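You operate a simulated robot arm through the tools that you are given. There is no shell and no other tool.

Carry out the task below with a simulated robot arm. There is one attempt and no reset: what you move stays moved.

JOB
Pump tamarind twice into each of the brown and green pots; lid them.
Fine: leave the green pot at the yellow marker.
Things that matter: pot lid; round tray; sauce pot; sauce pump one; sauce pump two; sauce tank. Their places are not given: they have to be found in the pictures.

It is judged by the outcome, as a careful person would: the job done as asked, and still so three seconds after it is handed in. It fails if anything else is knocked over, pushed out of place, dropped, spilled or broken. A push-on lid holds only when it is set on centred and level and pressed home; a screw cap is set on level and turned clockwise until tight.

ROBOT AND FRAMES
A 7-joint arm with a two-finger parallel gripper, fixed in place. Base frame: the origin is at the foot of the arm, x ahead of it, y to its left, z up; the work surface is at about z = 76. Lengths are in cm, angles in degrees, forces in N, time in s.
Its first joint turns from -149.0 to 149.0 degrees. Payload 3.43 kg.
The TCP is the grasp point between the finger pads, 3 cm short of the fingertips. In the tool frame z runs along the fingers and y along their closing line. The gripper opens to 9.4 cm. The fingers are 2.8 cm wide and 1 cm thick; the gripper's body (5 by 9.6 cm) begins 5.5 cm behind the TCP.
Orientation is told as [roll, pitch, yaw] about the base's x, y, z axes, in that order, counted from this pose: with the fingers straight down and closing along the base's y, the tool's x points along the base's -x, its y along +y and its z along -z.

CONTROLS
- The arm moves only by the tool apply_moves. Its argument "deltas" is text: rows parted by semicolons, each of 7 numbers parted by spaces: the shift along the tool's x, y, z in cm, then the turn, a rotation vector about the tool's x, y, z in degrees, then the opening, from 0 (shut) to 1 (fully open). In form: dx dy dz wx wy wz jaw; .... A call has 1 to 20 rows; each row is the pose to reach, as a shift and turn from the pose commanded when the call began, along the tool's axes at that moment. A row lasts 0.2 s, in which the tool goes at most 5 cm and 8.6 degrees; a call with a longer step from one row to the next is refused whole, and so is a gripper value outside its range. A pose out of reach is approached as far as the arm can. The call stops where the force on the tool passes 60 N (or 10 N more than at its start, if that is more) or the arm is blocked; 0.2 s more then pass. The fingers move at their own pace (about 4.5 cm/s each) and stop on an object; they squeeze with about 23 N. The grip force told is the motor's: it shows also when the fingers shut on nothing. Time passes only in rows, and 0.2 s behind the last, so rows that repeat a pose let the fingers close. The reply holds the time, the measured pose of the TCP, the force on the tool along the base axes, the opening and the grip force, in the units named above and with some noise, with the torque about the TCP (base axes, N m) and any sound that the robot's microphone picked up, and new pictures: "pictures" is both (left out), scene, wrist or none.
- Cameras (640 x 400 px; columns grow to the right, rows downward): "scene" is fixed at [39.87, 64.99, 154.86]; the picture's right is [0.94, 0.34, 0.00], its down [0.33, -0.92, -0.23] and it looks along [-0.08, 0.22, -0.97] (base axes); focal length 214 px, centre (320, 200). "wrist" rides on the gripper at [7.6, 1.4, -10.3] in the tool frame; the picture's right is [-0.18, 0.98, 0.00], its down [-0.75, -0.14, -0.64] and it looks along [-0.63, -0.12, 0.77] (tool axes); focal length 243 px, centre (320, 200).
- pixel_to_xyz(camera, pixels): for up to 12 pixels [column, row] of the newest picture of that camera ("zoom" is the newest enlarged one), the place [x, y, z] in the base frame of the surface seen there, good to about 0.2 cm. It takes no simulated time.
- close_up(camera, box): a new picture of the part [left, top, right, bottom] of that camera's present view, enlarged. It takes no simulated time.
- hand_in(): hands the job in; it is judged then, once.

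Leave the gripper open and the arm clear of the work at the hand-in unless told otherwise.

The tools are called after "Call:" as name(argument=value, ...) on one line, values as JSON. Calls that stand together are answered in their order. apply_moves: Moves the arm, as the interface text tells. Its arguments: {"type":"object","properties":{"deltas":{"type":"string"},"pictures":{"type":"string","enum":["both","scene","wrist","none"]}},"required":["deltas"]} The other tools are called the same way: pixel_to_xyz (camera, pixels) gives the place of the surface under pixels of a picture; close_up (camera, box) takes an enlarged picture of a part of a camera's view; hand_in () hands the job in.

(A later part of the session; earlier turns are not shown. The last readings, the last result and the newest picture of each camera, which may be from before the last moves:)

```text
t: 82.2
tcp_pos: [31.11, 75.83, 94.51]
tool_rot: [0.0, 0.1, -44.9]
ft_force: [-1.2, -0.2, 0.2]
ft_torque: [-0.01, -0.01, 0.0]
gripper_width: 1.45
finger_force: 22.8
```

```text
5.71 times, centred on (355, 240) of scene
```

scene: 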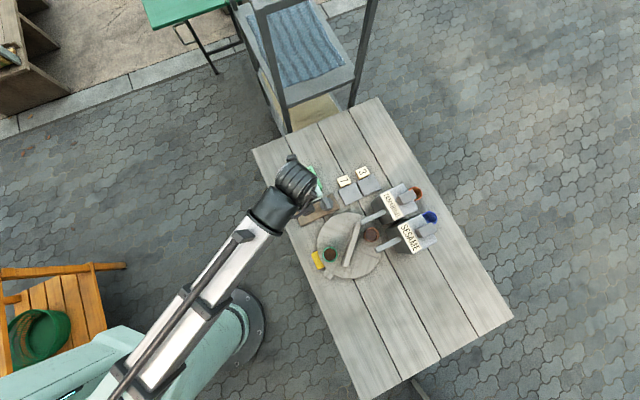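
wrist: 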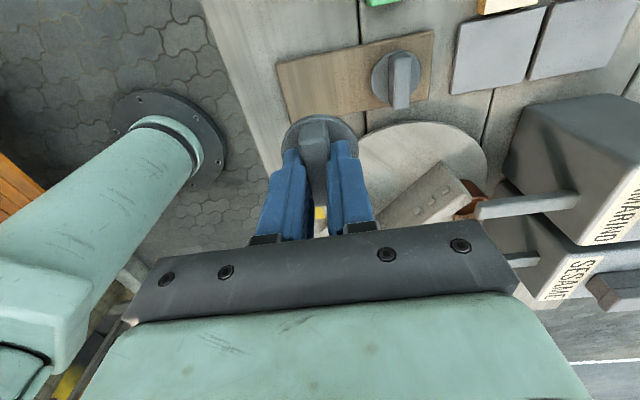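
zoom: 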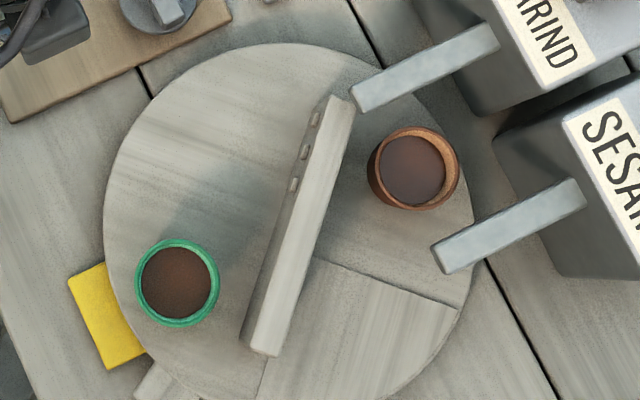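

Call:
pixel_to_xyz(camera="zoom", pixels=[[138, 283], [216, 275], [172, 242], [180, 324], [150, 255], [205, 305], [205, 255], [150, 312]])

Call:
pixel_to_xyz(camera="zoom", pixels=[[371, 168], [456, 163], [412, 130], [415, 207], [385, 140], [443, 193], [440, 138], [385, 195]])

```text
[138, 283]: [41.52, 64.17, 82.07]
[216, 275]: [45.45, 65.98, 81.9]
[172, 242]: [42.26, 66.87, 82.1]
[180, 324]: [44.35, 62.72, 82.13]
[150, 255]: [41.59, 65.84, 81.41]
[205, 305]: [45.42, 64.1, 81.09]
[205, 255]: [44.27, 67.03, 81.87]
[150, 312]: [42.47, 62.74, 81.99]
```

```text
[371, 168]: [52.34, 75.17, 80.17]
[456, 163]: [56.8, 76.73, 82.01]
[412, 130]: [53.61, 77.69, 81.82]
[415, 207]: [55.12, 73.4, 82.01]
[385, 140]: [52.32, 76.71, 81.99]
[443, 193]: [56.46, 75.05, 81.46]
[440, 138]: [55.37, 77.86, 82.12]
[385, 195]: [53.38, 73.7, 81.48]
```

Averages: green centre (43.47,64.89), brown (54.42,75.67), rims at z≈82. Carry the lid over the green pot and come down to ~3 cm above its rim.

Call:
apply_moves(deltas="-2 0.1 0 0 0 0 0; -6 0.34 0 0 0 0 0; -10.2 0.57 0 0 0 0 0; -14.2 0.8 0 0 0 0 0; -16.57 0.93 0 0 0 0 0; -16.57 0.93 0 0 0 0 0; -16.57 0.93 2.3 0 0 0 0; -16.57 0.93 4.5 0 0 0 0; -16.57 0.93 4.5 0 0 0 0; -16.57 0.93 4.5 0 0 0 0")

Call:
apply_moves(deltas="0 0 0 0 0 0 0", pictures="none")

Call:
close_up(camera="wrist", box=[220, 80, 460, 230])

```text
t: 84.4
tcp_pos: [43.54, 64.74, 90.16]
tool_rot: [0.0, 0.0, -44.9]
ft_force: [1.2, 0.2, -1.0]
ft_torque: [0.02, 0.01, -0.01]
gripper_width: 1.46
finger_force: 22.5
```

scene: 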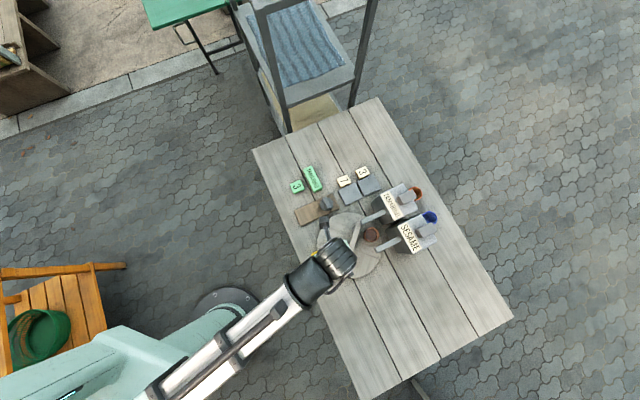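
wrist: 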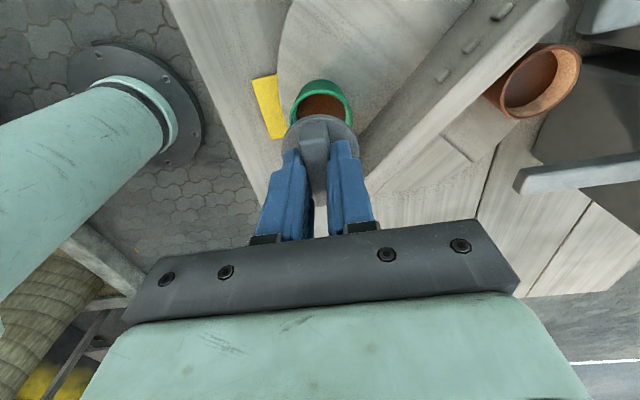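

```text
t: 84.8
tcp_pos: [43.64, 64.7, 90.15]
tool_rot: [0.0, 0.0, -45.1]
ft_force: [0.2, -0.6, -0.5]
ft_torque: [-0.02, 0.0, -0.03]
gripper_width: 1.43
finger_force: 23.0
```

```text
2.67 times, centred on (340, 155) of wrist
```

zoom: 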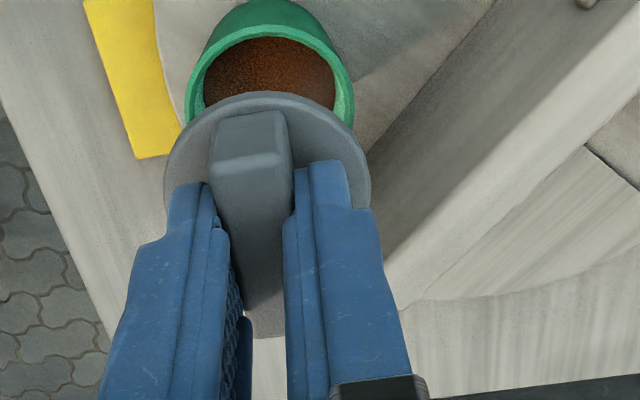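

Measure the pot rim and lid rim together in this view so any camera error cancels.

Call:
pixel_to_xyz(camera="zoom", pixels=[[189, 110], [194, 80], [215, 48], [265, 28], [315, 46], [345, 80], [352, 105], [351, 122]])

Call:
pixel_to_xyz(camera="zoom", pixels=[[168, 175], [190, 130], [225, 102], [265, 94], [310, 103], [345, 130], [366, 170], [368, 195]])

```text
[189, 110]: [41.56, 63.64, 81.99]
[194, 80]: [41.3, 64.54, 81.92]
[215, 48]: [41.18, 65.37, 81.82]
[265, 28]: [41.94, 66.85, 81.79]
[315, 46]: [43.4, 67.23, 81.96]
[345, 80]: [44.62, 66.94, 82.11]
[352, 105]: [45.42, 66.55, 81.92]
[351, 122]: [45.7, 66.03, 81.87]
```

```text
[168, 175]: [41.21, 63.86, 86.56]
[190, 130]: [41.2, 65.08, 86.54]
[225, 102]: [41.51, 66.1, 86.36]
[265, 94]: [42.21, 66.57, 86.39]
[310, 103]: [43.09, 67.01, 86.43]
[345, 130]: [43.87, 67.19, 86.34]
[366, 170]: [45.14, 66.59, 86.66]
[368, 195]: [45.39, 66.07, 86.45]
```

Lid and pot centres agree within 0.1 cm. Nudge 0.07 cm and descend slowly toward contact (expected near TCP z≈86.8).

Call:
apply_moves(deltas="0.03 0.07 1 0 0 0 0; 0.03 0.07 2 0 0 0 0; 0.03 0.07 2.6 0 0 0 0; 0.03 0.07 2.9 0 0 0 0; 0.03 0.07 3.1 0 0 0 0; 0.03 0.07 3.1 0 0 0 0", pictures="wrist")

Call:
close_up(camera="wrist", box=[220, 80, 460, 230])

```text
t: 86.2
tcp_pos: [43.61, 64.8, 87.07]
tool_rot: [0.0, 0.0, -44.9]
ft_force: [0.9, -0.5, -1.5]
ft_torque: [-0.01, 0.0, -0.01]
gripper_width: 1.45
finger_force: 23.0
```

wrist: 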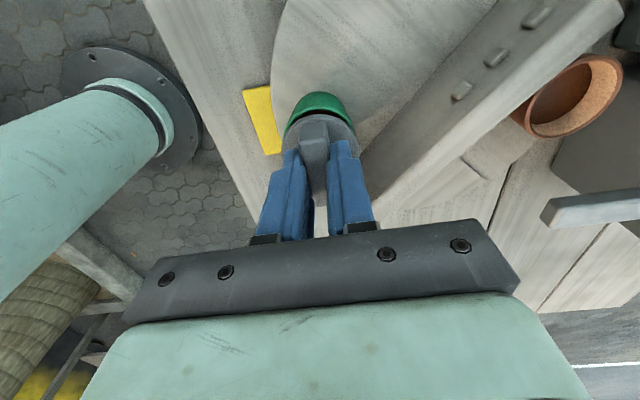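

```text
2.67 times, centred on (340, 155) of wrist
```

zoom: 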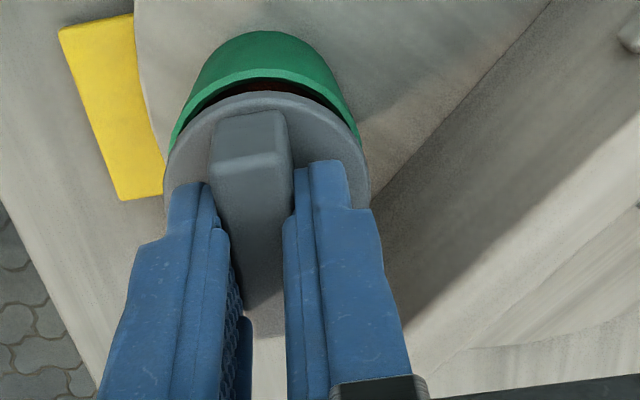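

Looks centred side to side. Continue down in small steps until contact.

Call:
apply_moves(deltas="0 0 0.15 0 0 0 0; 0 0 0.3 0 0 0 0; 0 0 0.45 0 0 0 0; 0 0 0.45 0 0 0 0", pictures="wrist")

Call:
close_up(camera="wrist", box=[220, 80, 460, 230])

```text
t: 87.2
tcp_pos: [43.63, 64.87, 86.51]
tool_rot: [0.1, 0.0, -45.0]
ft_force: [-0.4, -0.7, 0.4]
ft_torque: [-0.01, 0.03, 0.0]
gripper_width: 1.46
finger_force: 23.0
```

wrist: 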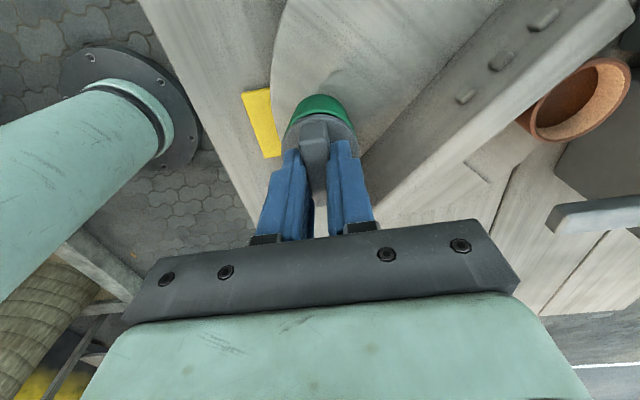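

```text
2.67 times, centred on (340, 155) of wrist
```

zoom: 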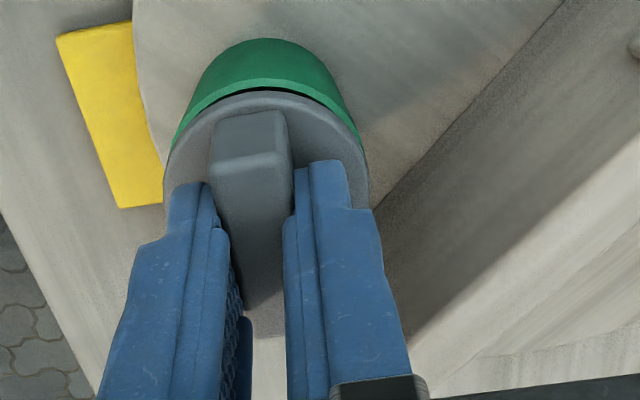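

No contact force yet; the gap is narrow. Continue down slowly.

Call:
apply_moves(deltas="0 0 0.15 0 0 0 0; 0 0 0.3 0 0 0 0; 0 0 0.3 0 0 0 0", pictures="wrist")

Call:
close_up(camera="wrist", box=[220, 80, 460, 230])

```text
t: 88.0
tcp_pos: [43.66, 64.9, 86.17]
tool_rot: [-0.1, 0.0, -45.0]
ft_force: [-0.2, -0.1, -1.3]
ft_torque: [0.04, 0.02, 0.01]
gripper_width: 1.46
finger_force: 22.7
```

wrist: 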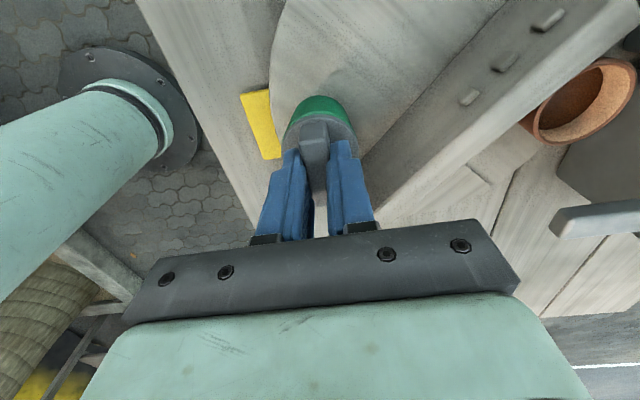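

```text
2.67 times, centred on (340, 155) of wrist
```

zoom: 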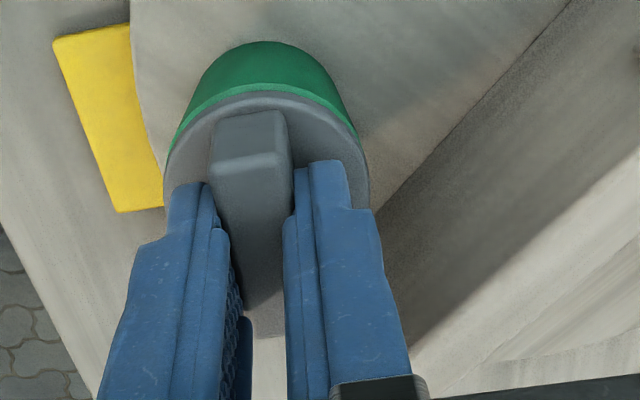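

Almost touching. Continue pressing down in 0.1 cm steps and watch the force and any sound.

Call:
apply_moves(deltas="0 0 0.1 0 0 0 0; 0 0 0.2 0 0 0 0; 0 0 0.3 0 0 0 0; 0 0 0.3 0 0 0 0", pictures="wrist")

Call:
close_up(camera="wrist", box=[220, 80, 460, 230])

```text
t: 89.0
tcp_pos: [43.45, 64.73, 85.97]
tool_rot: [0.0, 0.0, -45.0]
ft_force: [-0.6, 0.2, 0.6]
ft_torque: [-0.03, 0.0, -0.01]
gripper_width: 1.44
finger_force: 23.0
```

wrist: 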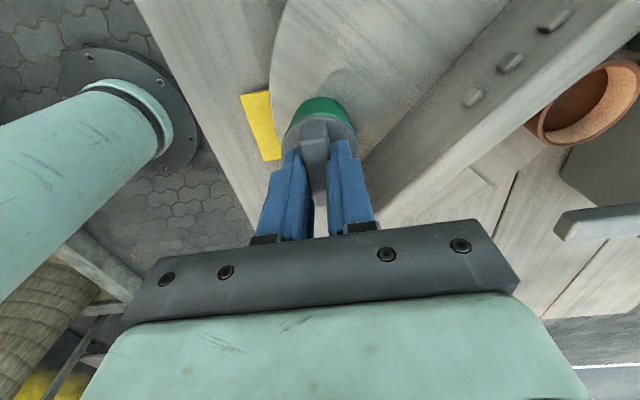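

```text
2.67 times, centred on (340, 155) of wrist
```

zoom: 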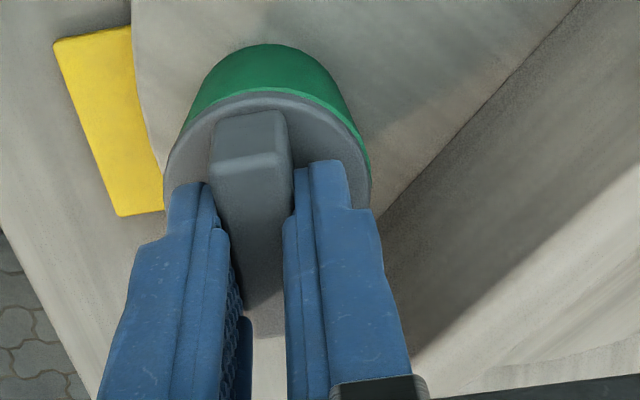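

Zoom closer to judge centring at the rim.

Call:
close_up(camera="wrist", box=[270, 90, 370, 165])

```text
5.33 times, centred on (320, 128) of wrist
```

zoom: 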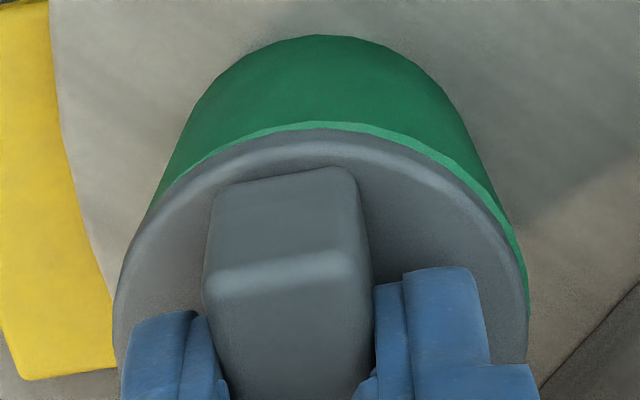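

Measure the lid rim and pot rim again here.

Call:
pixel_to_xyz(camera="zoom", pixels=[[175, 180], [215, 150], [260, 132], [318, 124], [380, 135], [440, 160], [495, 205], [522, 265]])

Call:
pixel_to_xyz(camera="zoom", pixels=[[118, 290], [135, 230], [165, 195], [220, 155], [318, 133], [400, 150], [460, 190], [500, 235], [522, 310]])

```text
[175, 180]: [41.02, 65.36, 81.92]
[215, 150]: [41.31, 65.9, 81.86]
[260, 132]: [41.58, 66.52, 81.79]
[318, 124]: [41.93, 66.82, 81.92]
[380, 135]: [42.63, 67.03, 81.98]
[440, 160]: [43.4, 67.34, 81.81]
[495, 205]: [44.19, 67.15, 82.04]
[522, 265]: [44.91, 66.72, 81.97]
```

```text
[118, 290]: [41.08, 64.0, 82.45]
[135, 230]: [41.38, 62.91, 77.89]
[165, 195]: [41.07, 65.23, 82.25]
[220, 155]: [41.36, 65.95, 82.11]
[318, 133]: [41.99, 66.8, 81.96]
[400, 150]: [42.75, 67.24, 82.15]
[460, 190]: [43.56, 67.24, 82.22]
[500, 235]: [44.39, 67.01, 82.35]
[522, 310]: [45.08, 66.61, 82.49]
```

Lid and pot are concentric within ~0.05 cm. Keep pressing down in small steps.

Call:
apply_moves(deltas="0 0 0.1 0 0 0 0; 0 0 0.2 0 0 0 0; 0 0 0.2 0 0 0 0", pictures="none")

Call:
apply_moves(deltas="0 0 0.1 0 0 0 0; 0 0 0.2 0 0 0 0; 0 0 0.2 0 0 0 0", pictures="wrist")

Call:
close_up(camera="wrist", box=[270, 90, 370, 165])

```text
t: 89.8
tcp_pos: [43.46, 64.76, 85.75]
tool_rot: [0.0, 0.1, -45.0]
ft_force: [-0.2, -1.1, 16.5]
ft_torque: [-0.06, 0.04, -0.02]
gripper_width: 1.46
finger_force: 23.0
```

```text
t: 90.6
tcp_pos: [43.51, 64.89, 85.73]
tool_rot: [0.0, 0.1, -45.0]
ft_force: [-0.8, -0.5, 16.8]
ft_torque: [-0.01, 0.08, -0.02]
gripper_width: 1.45
finger_force: 23.1
```

wrist: 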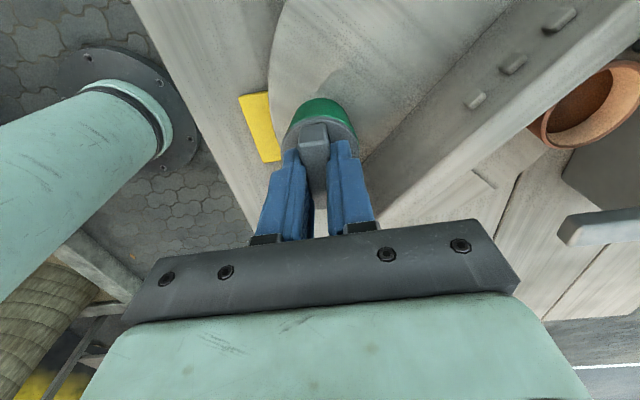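

```text
5.33 times, centred on (320, 128) of wrist
```

zoom: 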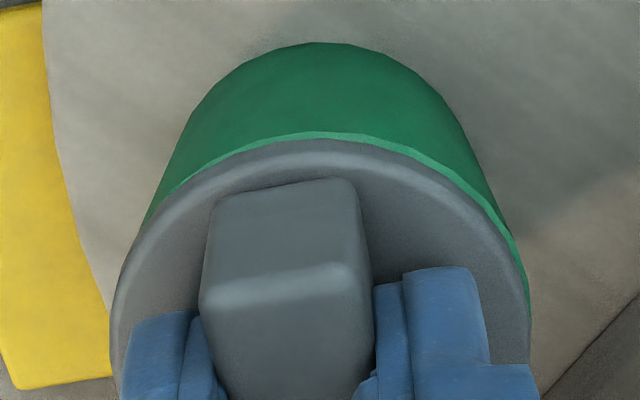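

Contact: 16.8 N and the handle is starting to slide up in the grip. I'll keep going so the fingertips bear on the disc itself and press the lid home, watching force.

Call:
apply_moves(deltas="0 0 0.1 0 0 0 0; 0 0 0.2 0 0 0 0; 0 0 0.3 0 0 0 0; 0 0 0.3 0 0 0 0", pictures="wrist")

Call:
close_up(camera="wrist", box=[270, 90, 370, 165])

```text
t: 91.6
tcp_pos: [43.66, 64.89, 85.38]
tool_rot: [0.1, 0.0, -45.0]
ft_force: [1.1, 1.0, 43.1]
ft_torque: [-0.04, -0.05, 0.01]
gripper_width: 1.45
finger_force: 22.7
```

wrist: 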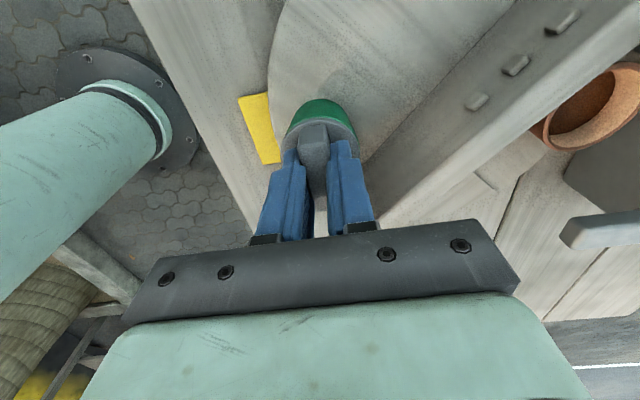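

```text
5.33 times, centred on (320, 128) of wrist
```

zoom: 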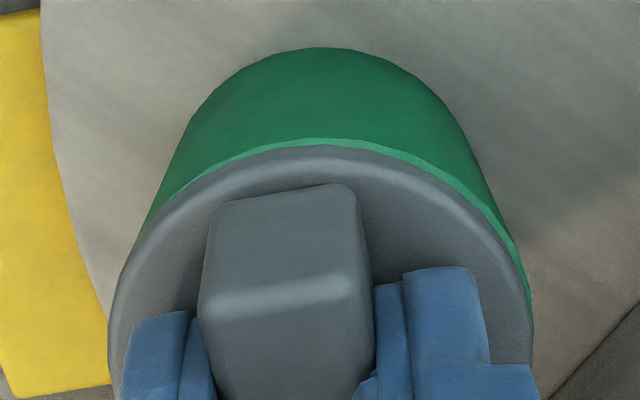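

43 N down now. Check the disc height and rim.

Call:
pixel_to_xyz(camera="zoom", pixels=[[150, 290], [440, 215], [480, 280], [180, 250], [300, 165], [280, 230], [280, 265], [320, 141], [500, 225]])

```text
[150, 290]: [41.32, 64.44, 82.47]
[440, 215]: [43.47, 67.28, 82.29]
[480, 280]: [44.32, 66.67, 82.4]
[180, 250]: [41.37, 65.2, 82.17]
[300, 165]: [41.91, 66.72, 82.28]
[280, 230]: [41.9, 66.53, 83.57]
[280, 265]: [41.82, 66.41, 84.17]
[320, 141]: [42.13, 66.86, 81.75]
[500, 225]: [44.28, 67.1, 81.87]
```

The disc is seated on the rim (top 82.4, rim 81.95, no gap). I'll press slightly harder once to be sure it's home, and listen.

Call:
apply_moves(deltas="0 0 0.06 0 0 0 0; 0 0 0.12 0 0 0 0; 0 0 0.12 0 0 0 0; 0 0 0.12 0 0 0 0", pictures="wrist")

Call:
close_up(camera="wrist", box=[270, 90, 370, 165])

```text
t: 92.3
tcp_pos: [43.44, 64.87, 85.46]
tool_rot: [0.0, 0.0, -45.0]
ft_force: [-3.1, -2.9, 23.7]
ft_torque: [-0.17, 0.17, 0.0]
gripper_width: 1.46
finger_force: 23.3
stopped in row 3: the force on the tool passed its limit at 61 N (the readings are from after the stop); the commanded pose is now the measured one
```

wrist: 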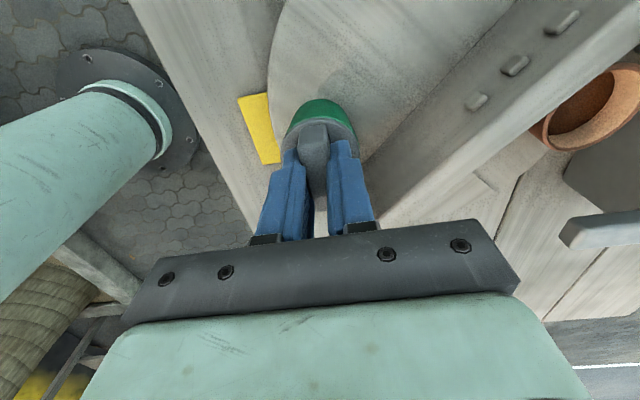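

```text
5.33 times, centred on (320, 128) of wrist
```

zoom: 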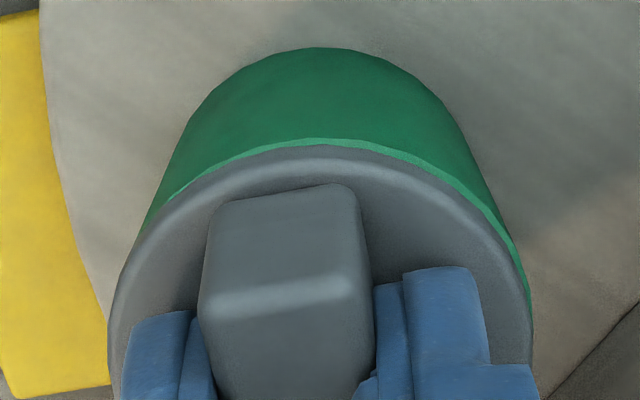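

61 N reached with no further travel: the lid is hard home. Relieve, open and rise clear, then inspect.

Call:
apply_moves(deltas="0 0 -0.1 0 0 0 0; 0 0 -0.15 0 0 0 0; 0 0 -0.15 0 0 0 0.15; 0 0 -0.15 0 0 0 0.3; 0 0 -0.15 0 0 0 0.3; 0 0 -0.15 0 0 0 0.3; 0 0 -2 0 0 0 0.3; 0 0 -5 0 0 0 0.3; 0 0 -8 0 0 0 0.3; 0 0 -8 0 0 0 0.3")

Call:
close_up(camera="wrist", box=[240, 60, 400, 180])

```text
t: 94.5
tcp_pos: [43.48, 64.87, 93.35]
tool_rot: [0.2, 0.0, -45.0]
ft_force: [0.5, -0.1, 0.0]
ft_torque: [-0.05, 0.02, 0.0]
gripper_width: 2.83
finger_force: 0.1
```

scene: 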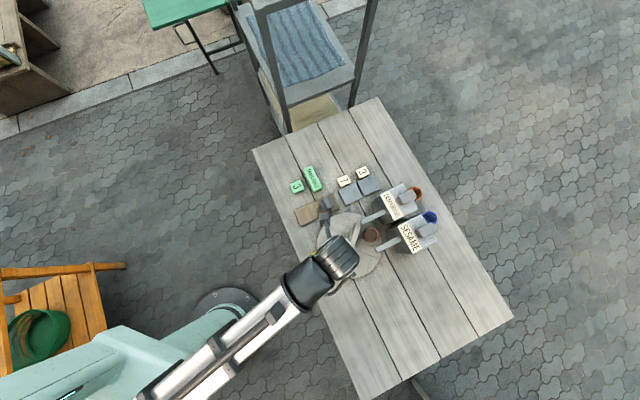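
wrist: 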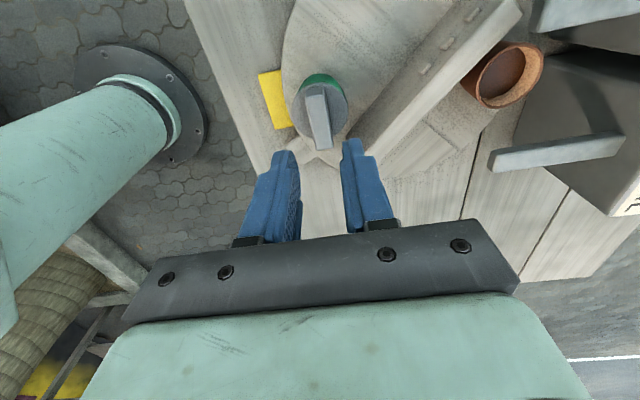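

```text
3.33 times, centred on (320, 120) of wrist
```

zoom: 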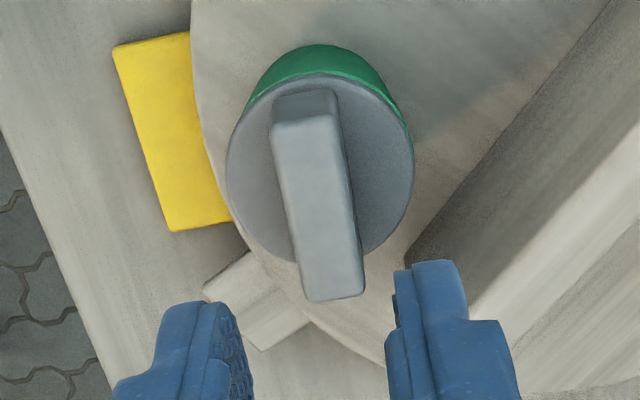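

The lid sits on the green pot. Check level: sample the disc top around the rim.

Call:
pixel_to_xyz(camera="zoom", pixels=[[240, 165], [255, 120], [300, 82], [360, 95], [395, 135], [405, 180], [390, 215], [260, 225], [300, 150], [335, 280], [325, 130], [310, 270]])

```text
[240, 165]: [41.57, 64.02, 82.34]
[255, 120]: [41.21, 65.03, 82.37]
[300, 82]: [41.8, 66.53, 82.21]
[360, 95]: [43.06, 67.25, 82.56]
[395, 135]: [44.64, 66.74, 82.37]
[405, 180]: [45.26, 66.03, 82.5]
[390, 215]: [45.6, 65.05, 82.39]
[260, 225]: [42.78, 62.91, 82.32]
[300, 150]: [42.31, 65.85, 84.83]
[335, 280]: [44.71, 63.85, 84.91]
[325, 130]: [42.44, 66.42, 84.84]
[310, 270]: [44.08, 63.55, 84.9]
```

Level (all ≈82.4) and handle top at 84.9. Now fetch the second lid at ≈(36.67,81.22). Move above it.

Call:
apply_moves(deltas="3 1.2 -1.65 0 0 0 0.35; 7 2.9 -1.65 0 0 0 0.4; 11 4.5 -1.65 0 0 0 0.4; 14.5 6 -1.65 0 0 0 0.4; 16.37 6.75 -1.65 0 0 0 0.4; 16.37 6.75 -1.65 0 0 0 0.4", pictures="both")

Call:
close_up(camera="wrist", box=[220, 25, 420, 165])

Call:
close_up(camera="scene", box=[305, 205, 405, 275])

```text
t: 95.9
tcp_pos: [36.74, 81.32, 95.01]
tool_rot: [0.1, -0.1, -45.0]
ft_force: [-0.3, 0.3, 0.2]
ft_torque: [0.0, -0.01, -0.02]
gripper_width: 3.74
finger_force: 0.1
```

scene: 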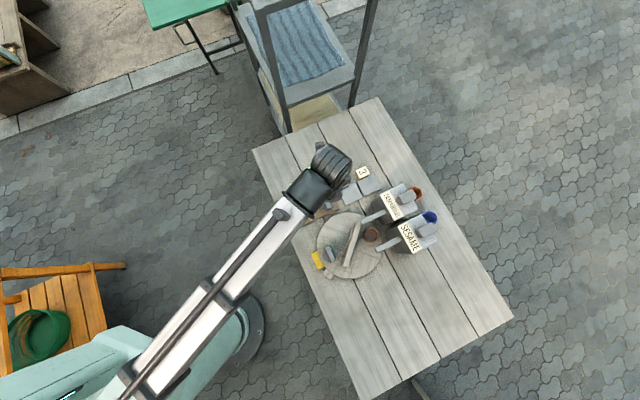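
wrist: 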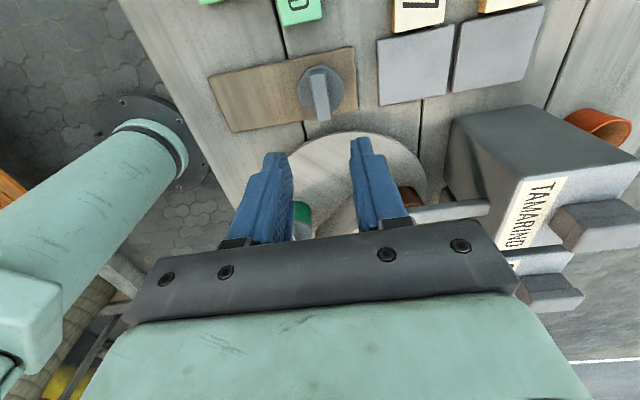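

```text
2.86 times, centred on (320, 95) of wrist
```

zoom: 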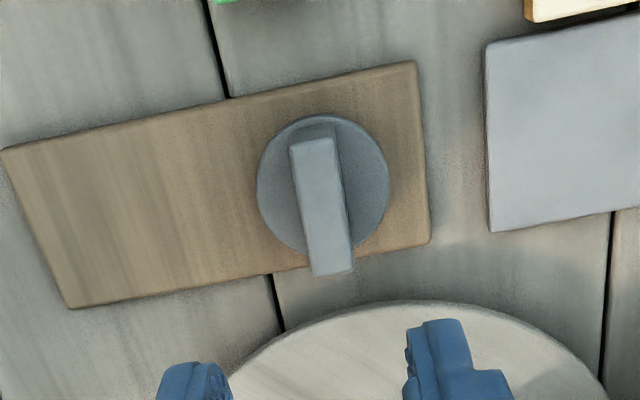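

```text
5.71 times, centred on (355, 240) of scene
```

zoom: 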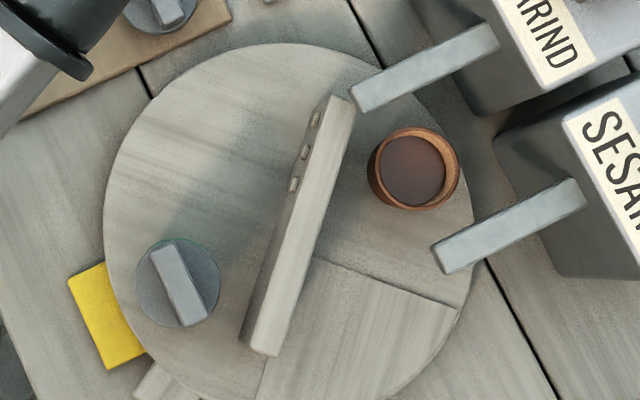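

The scene view shows the lid fully covering the green pot. Measure lid 2's handle and disc from here.

Call:
pixel_to_xyz(camera="wrist", pixels=[[311, 77], [325.5, 75], [317.5, 120], [331, 118.5], [299, 93], [343, 91], [320, 66], [303, 80], [336, 74], [305, 108], [340, 103], [320, 97]])

Call:
apply_moves(deltas="0 0 4 0 0 0 0.4; 0 0 8 0 0 0 0.4; 0 0 8 0 0 0 0.4", pictures="none")

Call:
apply_moves(deltas="0 0 0 0 0 0 0.4", pictures="wrist")

```text
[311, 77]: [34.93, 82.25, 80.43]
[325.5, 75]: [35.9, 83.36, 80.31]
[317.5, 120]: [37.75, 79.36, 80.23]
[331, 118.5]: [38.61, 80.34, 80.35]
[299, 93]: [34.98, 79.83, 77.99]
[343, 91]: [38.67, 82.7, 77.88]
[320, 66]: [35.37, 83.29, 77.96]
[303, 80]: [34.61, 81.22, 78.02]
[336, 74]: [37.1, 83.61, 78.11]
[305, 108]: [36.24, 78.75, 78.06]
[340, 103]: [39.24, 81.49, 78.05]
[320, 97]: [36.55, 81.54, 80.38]
```

```text
t: 96.7
tcp_pos: [36.71, 81.17, 86.83]
tool_rot: [0.1, 0.0, -45.1]
ft_force: [-0.6, -0.7, -1.0]
ft_torque: [0.02, 0.01, 0.04]
gripper_width: 3.75
finger_force: 0.1
```

```text
t: 97.1
tcp_pos: [36.72, 81.1, 86.86]
tool_rot: [0.2, 0.0, -45.0]
ft_force: [0.4, 0.4, 0.4]
ft_torque: [-0.02, -0.04, -0.02]
gripper_width: 3.79
finger_force: 0.0
```

wrist: 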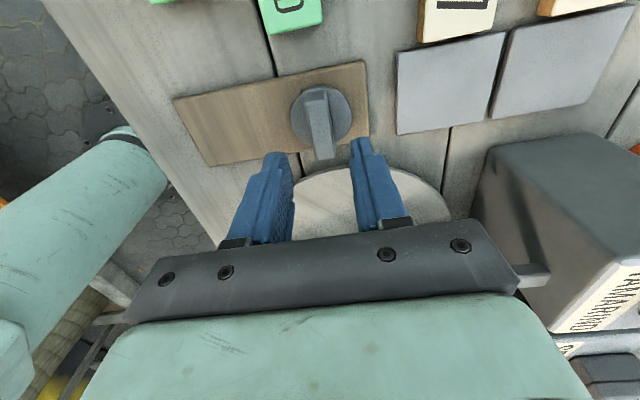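

Aligned (36.72,81.2 vs lid 36.75,81.28). Descend 5.5 cm around the handle and close.

Call:
apply_moves(deltas="0 0 2 0 0 0 0.4; 0 0 3.5 0 0 0 0.4; 0 0 4.7 0 0 0 0.4; 0 0 5.5 0 0 0 0.4; 0 0 5.5 0 0 0 0.4; 0 0 5.5 0 0 0 0.25; 0 0 5.5 0 0 0 0.1; 0 0 5.5 0 0 0 0; 0 0 5.5 0 0 0 0; 0 0 5.5 0 0 0 0", pictures="wrist")

Call:
close_up(camera="wrist", box=[220, 80, 460, 230])

```text
t: 99.3
tcp_pos: [36.84, 81.28, 81.43]
tool_rot: [0.0, -0.2, -45.0]
ft_force: [-0.2, 0.3, -0.5]
ft_torque: [0.0, -0.02, 0.02]
gripper_width: 1.46
finger_force: 23.2
```

wrist: 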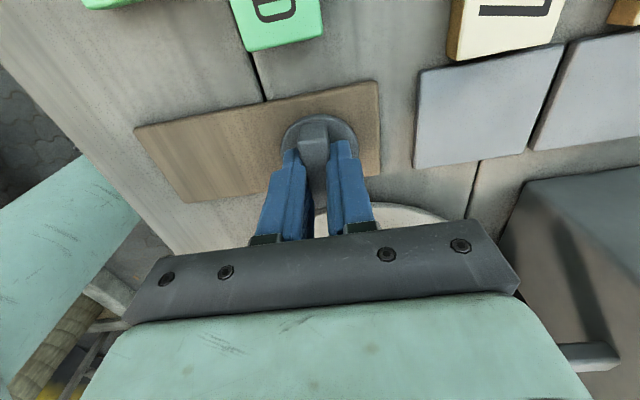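

```text
2.67 times, centred on (340, 155) of wrist
```

zoom: 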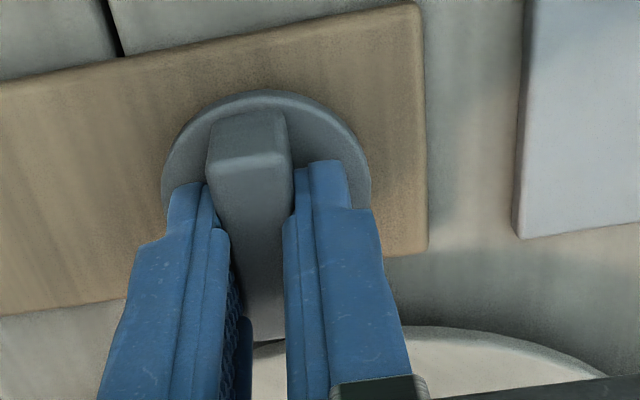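

Gripped. Lift straight up and re-measure the lid in hand.

Call:
apply_moves(deltas="0 0 -0.5 0 0 0 0; 0 0 -1.5 0 0 0 0; 0 0 -4 0 0 0 0; 0 0 -7 0 0 0 0; 0 0 -10.5 0 0 0 0; 0 0 -14 0 0 0 0; 0 0 -14 0 0 0 0; 0 0 -14 0 0 0 0", pictures="wrist")

Call:
close_up(camera="wrist", box=[220, 80, 460, 230])

Call:
pixel_to_xyz(camera="zoom", pixels=[[168, 175], [190, 130], [225, 102], [265, 94], [310, 103], [345, 130], [366, 170], [368, 195]])

```text
t: 101.1
tcp_pos: [36.66, 81.22, 95.55]
tool_rot: [0.2, 0.1, -45.0]
ft_force: [0.0, 0.0, 0.3]
ft_torque: [-0.02, 0.02, -0.02]
gripper_width: 1.46
finger_force: 23.0
```

wrist: 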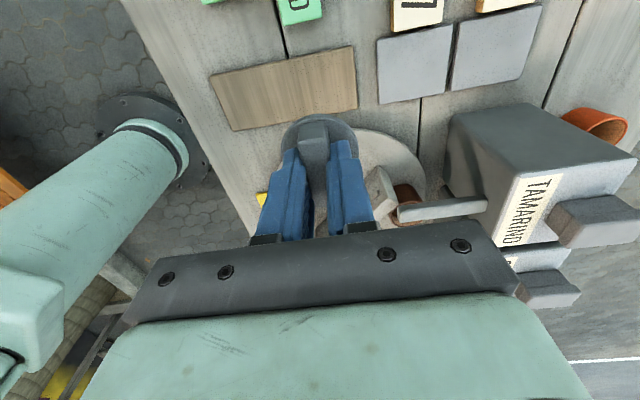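

```text
2.67 times, centred on (340, 155) of wrist
```

zoom: 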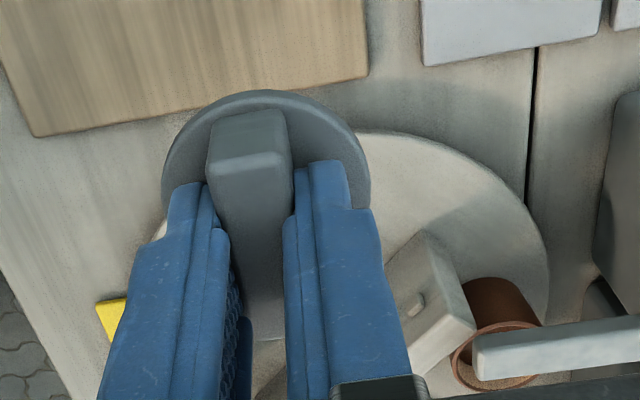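

```text
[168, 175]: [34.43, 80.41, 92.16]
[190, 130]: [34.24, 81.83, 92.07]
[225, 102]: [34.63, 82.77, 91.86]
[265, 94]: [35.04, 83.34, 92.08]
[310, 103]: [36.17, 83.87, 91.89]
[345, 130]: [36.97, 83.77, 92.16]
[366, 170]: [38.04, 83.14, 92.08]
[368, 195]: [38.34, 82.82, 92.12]
```

Lid 2 is held like the first. Carry it over the brown pot at a safe height and pause ~6 cm above the rim to verify alignment.

Call:
apply_moves(deltas="-2 1 -1 0 0 0 0; -6 3.1 -1 0 0 0 0; -10 5.2 -1 0 0 0 0; -14 7.2 -1 0 0 0 0; -16.64 8.59 -1 0 0 0 0; -16.64 8.59 -1 0 0 0 0; -16.64 8.59 1 0 0 0 0; -16.64 8.59 2.5 0 0 0 0; -16.64 8.59 2.5 0 0 0 0; -16.64 8.59 2.5 0 0 0 0")

Call:
close_up(camera="wrist", box=[220, 60, 460, 210])

```text
t: 103.3
tcp_pos: [54.64, 75.54, 92.87]
tool_rot: [0.0, 0.0, -44.8]
ft_force: [0.0, 0.4, 0.3]
ft_torque: [0.0, 0.0, 0.01]
gripper_width: 1.45
finger_force: 23.5
```

scene: 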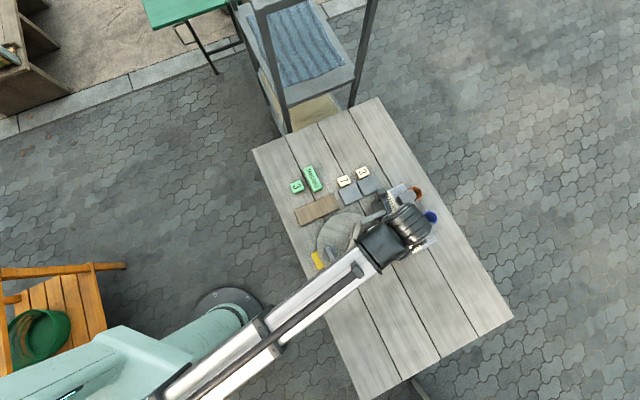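
wrist: 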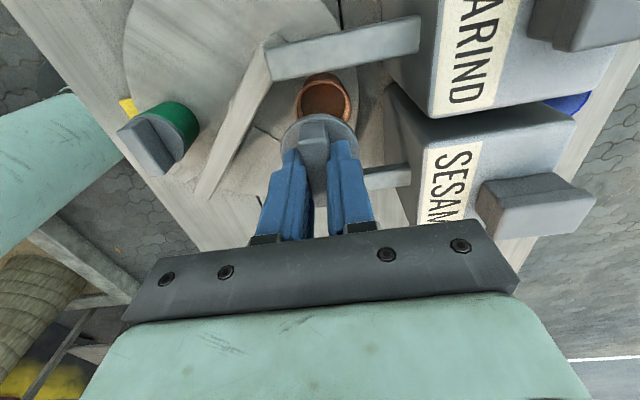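

```text
2.67 times, centred on (340, 135) of wrist
```

zoom: 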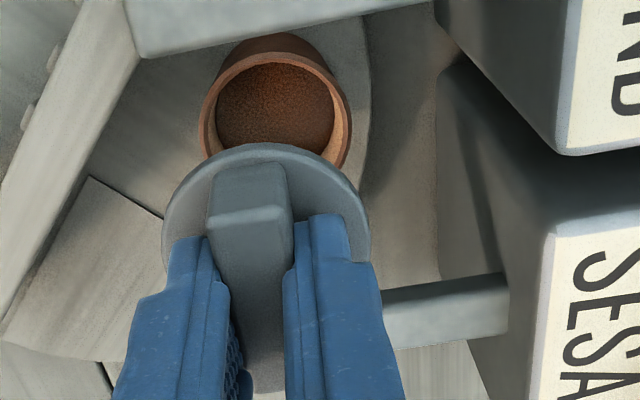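

The brown pot is visible beyond the lid, and the spouts flank it. Measure both rims in this view.

Call:
pixel_to_xyz(camera="zoom", pixels=[[203, 145], [202, 120], [215, 82], [240, 61], [280, 52], [318, 66], [342, 95], [348, 125], [343, 155]])

Call:
pixel_to_xyz(camera="zoom", pixels=[[167, 225], [188, 182], [222, 154], [265, 145], [310, 155], [345, 182], [366, 222], [369, 245]])

Call:
apply_moves(deltas="0 0 0 0 0 0 0", pictures="none")

```text
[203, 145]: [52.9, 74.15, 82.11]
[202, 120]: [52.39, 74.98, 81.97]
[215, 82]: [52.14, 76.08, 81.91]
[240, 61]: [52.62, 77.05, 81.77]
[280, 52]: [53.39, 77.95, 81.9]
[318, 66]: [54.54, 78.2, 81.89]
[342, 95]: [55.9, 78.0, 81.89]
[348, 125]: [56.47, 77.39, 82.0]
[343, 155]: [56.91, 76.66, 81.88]
```

```text
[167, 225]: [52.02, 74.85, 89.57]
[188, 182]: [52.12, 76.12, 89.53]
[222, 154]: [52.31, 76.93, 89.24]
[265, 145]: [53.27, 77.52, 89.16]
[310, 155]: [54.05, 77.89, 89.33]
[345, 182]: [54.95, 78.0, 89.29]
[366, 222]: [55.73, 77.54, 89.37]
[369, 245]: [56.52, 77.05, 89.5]
```

```text
t: 103.7
tcp_pos: [54.6, 75.52, 93.01]
tool_rot: [0.1, -0.1, -44.9]
ft_force: [-0.1, 1.5, -0.3]
ft_torque: [0.0, -0.01, 0.02]
gripper_width: 1.45
finger_force: 22.5
```

The pot appears 0.28 cm toward tool +y from the lid. Shift that much, lower to ~3 cm above the rim and re-check.

Call:
apply_moves(deltas="0 0.28 0 0 0 0 0; 0 0.28 1.2 0 0 0 0; 0 0.28 2.4 0 0 0 0; 0 0.28 3.4 0 0 0 0; 0 0.28 3.4 0 0 0 0; 0 0.28 3.4 0 0 0 0", pictures="wrist")

Call:
close_up(camera="wrist", box=[220, 60, 460, 210])

```text
t: 105.1
tcp_pos: [54.78, 75.8, 89.61]
tool_rot: [0.2, 0.1, -45.0]
ft_force: [0.4, 0.1, -0.3]
ft_torque: [0.01, 0.0, 0.0]
gripper_width: 1.45
finger_force: 22.8
```

wrist: 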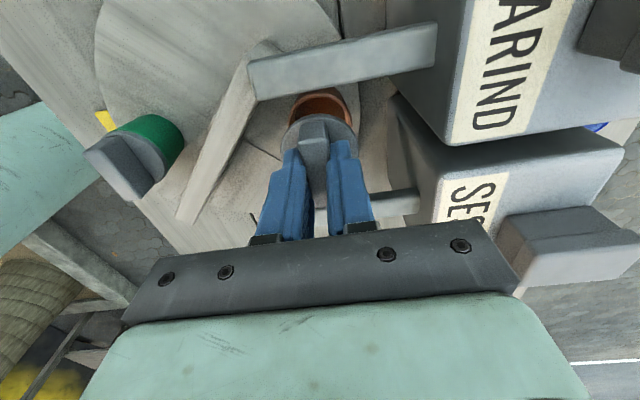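

```text
2.67 times, centred on (340, 135) of wrist
```

zoom: 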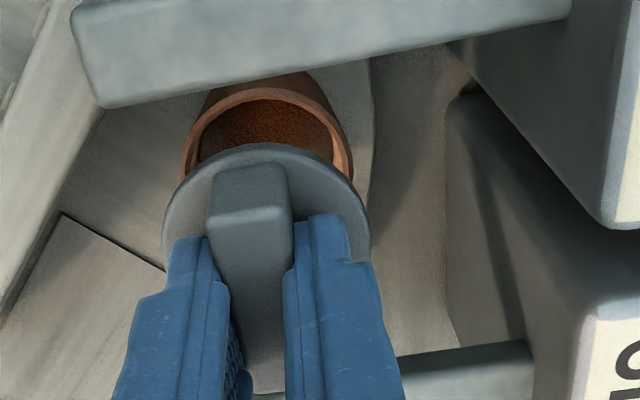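

Centred side to side now (rim 183–352, centre ≈267). Measure again.

Call:
pixel_to_xyz(camera="zoom", pixels=[[185, 165], [192, 135], [212, 107], [240, 93], [280, 91], [315, 107], [340, 138], [350, 165], [351, 178]])

Call:
pixel_to_xyz(camera="zoom", pixels=[[167, 225], [188, 182], [222, 154], [265, 145], [310, 155], [345, 182], [366, 222], [369, 245]])

```text
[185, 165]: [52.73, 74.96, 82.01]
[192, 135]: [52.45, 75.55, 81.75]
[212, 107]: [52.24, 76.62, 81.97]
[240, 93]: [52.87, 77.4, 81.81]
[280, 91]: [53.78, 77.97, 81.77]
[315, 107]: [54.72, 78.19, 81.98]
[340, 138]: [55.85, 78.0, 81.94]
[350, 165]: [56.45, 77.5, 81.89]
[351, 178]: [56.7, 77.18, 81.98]
```

```text
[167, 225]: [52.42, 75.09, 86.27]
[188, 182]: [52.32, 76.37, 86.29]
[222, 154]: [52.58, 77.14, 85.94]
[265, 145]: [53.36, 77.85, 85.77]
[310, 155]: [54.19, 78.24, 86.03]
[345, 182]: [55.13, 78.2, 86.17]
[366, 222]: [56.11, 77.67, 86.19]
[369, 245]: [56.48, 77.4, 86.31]
```

Lid and pot centres agree within 0.08 cm. Nudge 0.05 and descend to just above contact (TCP ≈86.3).

Call:
apply_moves(deltas="-0.02 0.05 1 0 0 0 0; -0.02 0.05 2 0 0 0 0; -0.02 0.05 2.7 0 0 0 0; -0.02 0.05 3.0 0 0 0 0; -0.02 0.05 3.2 0 0 0 0; -0.02 0.05 3.2 0 0 0 0", pictures="wrist")

Call:
close_up(camera="wrist", box=[270, 90, 370, 165])

```text
t: 106.5
tcp_pos: [54.89, 75.74, 86.3]
tool_rot: [0.0, 0.0, -45.0]
ft_force: [-0.2, -1.1, 0.3]
ft_torque: [-0.04, 0.0, 0.01]
gripper_width: 1.46
finger_force: 22.6
```

wrist: 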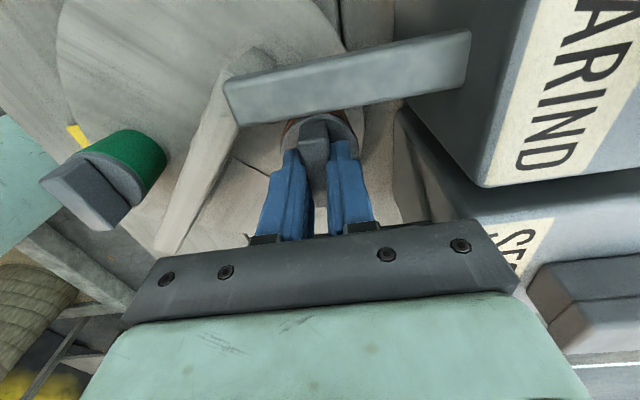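

```text
5.33 times, centred on (320, 128) of wrist
```

zoom: 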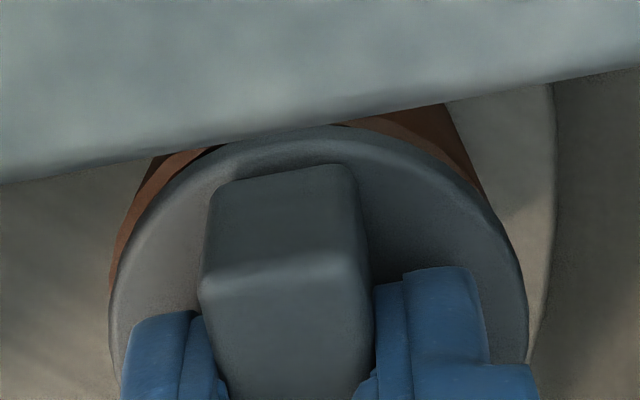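

The spout hides part of the rim; brown peeks out a bit on the left. Measure the visible rim parts.

Call:
pixel_to_xyz(camera="zoom", pixels=[[114, 265], [122, 235], [138, 205], [160, 178], [185, 160], [370, 123], [400, 132], [430, 150], [460, 175], [478, 192]])

Call:
pixel_to_xyz(camera="zoom", pixels=[[116, 300], [130, 255], [160, 208], [200, 172], [260, 143], [320, 132], [400, 150], [460, 190], [500, 240], [522, 310]])

```text
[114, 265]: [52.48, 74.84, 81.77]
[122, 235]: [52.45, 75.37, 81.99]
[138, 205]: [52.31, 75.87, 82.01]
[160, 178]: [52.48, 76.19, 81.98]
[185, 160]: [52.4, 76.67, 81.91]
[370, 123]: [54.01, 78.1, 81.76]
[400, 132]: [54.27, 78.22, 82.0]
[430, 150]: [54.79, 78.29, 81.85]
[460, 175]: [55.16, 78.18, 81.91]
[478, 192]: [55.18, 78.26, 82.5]
```

```text
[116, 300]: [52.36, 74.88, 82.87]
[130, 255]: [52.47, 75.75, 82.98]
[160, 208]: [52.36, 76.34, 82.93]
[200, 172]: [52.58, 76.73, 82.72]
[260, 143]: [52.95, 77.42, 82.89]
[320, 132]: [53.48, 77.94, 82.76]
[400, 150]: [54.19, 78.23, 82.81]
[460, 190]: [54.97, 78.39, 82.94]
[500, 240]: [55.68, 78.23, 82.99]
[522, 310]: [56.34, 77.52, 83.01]
```

Lid is ~0.1 cm too far to tool +y. Shift back 0.08 and go down to contact.

Call:
apply_moves(deltas="0 -0.08 0 0 0 0 0; 0 -0.08 0.15 0 0 0 0; 0 -0.08 0.3 0 0 0 0; 0 -0.08 0.4 0 0 0 0; 0 -0.08 0.4 0 0 0 0", pictures="wrist")

Call:
close_up(camera="wrist", box=[270, 90, 370, 165])

```text
t: 107.7
tcp_pos: [54.86, 75.71, 85.94]
tool_rot: [0.0, 0.1, -45.0]
ft_force: [0.4, 0.5, -0.4]
ft_torque: [0.0, 0.03, 0.02]
gripper_width: 1.5
finger_force: 23.3
```

wrist: 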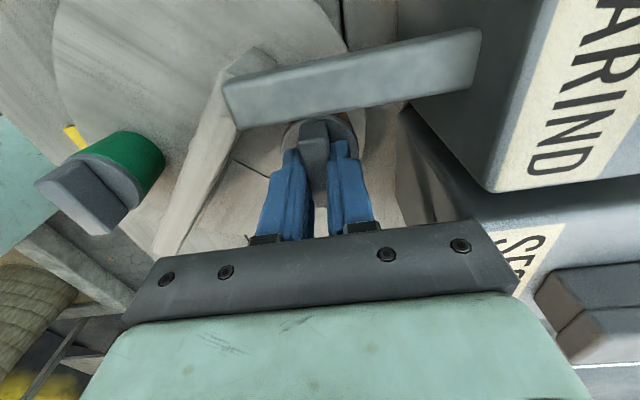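

```text
5.33 times, centred on (320, 128) of wrist
```

zoom: 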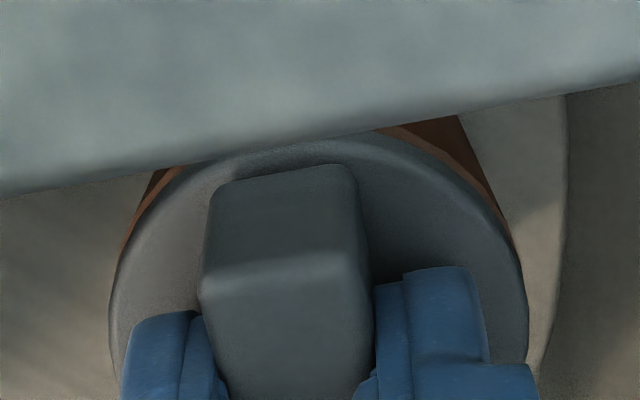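

Symmetric now. Continue down to contact and press.

Call:
apply_moves(deltas="0 0 0.1 0 0 0 0; 0 0 0.2 0 0 0 0; 0 0 0.3 0 0 0 0; 0 0 0.3 0 0 0 0", pictures="wrist")

Call:
close_up(camera="wrist", box=[270, 90, 370, 165])

```text
t: 108.7
tcp_pos: [54.9, 75.71, 85.73]
tool_rot: [0.1, -0.1, -45.0]
ft_force: [0.2, -0.8, 10.2]
ft_torque: [-0.04, 0.02, -0.02]
gripper_width: 1.46
finger_force: 22.9
```

wrist: 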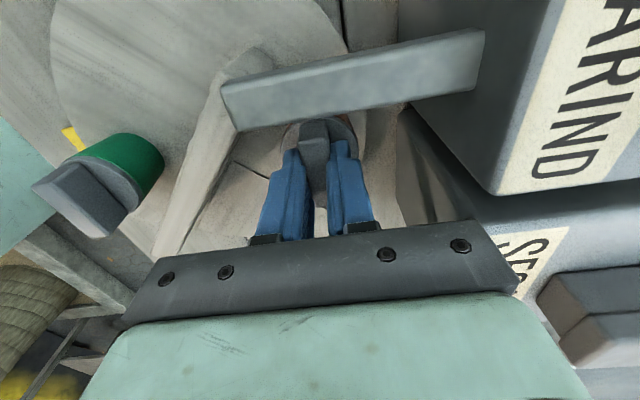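

```text
5.33 times, centred on (320, 128) of wrist
```

zoom: 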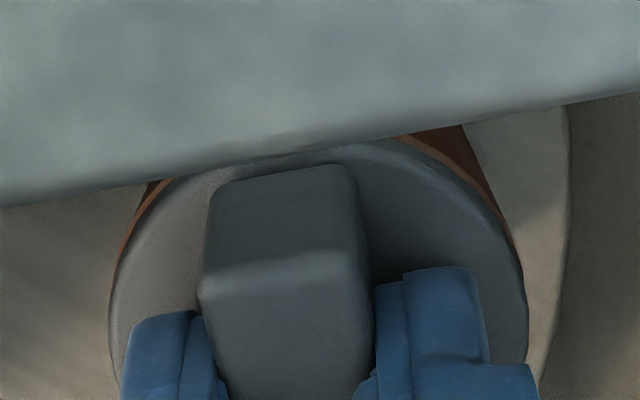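

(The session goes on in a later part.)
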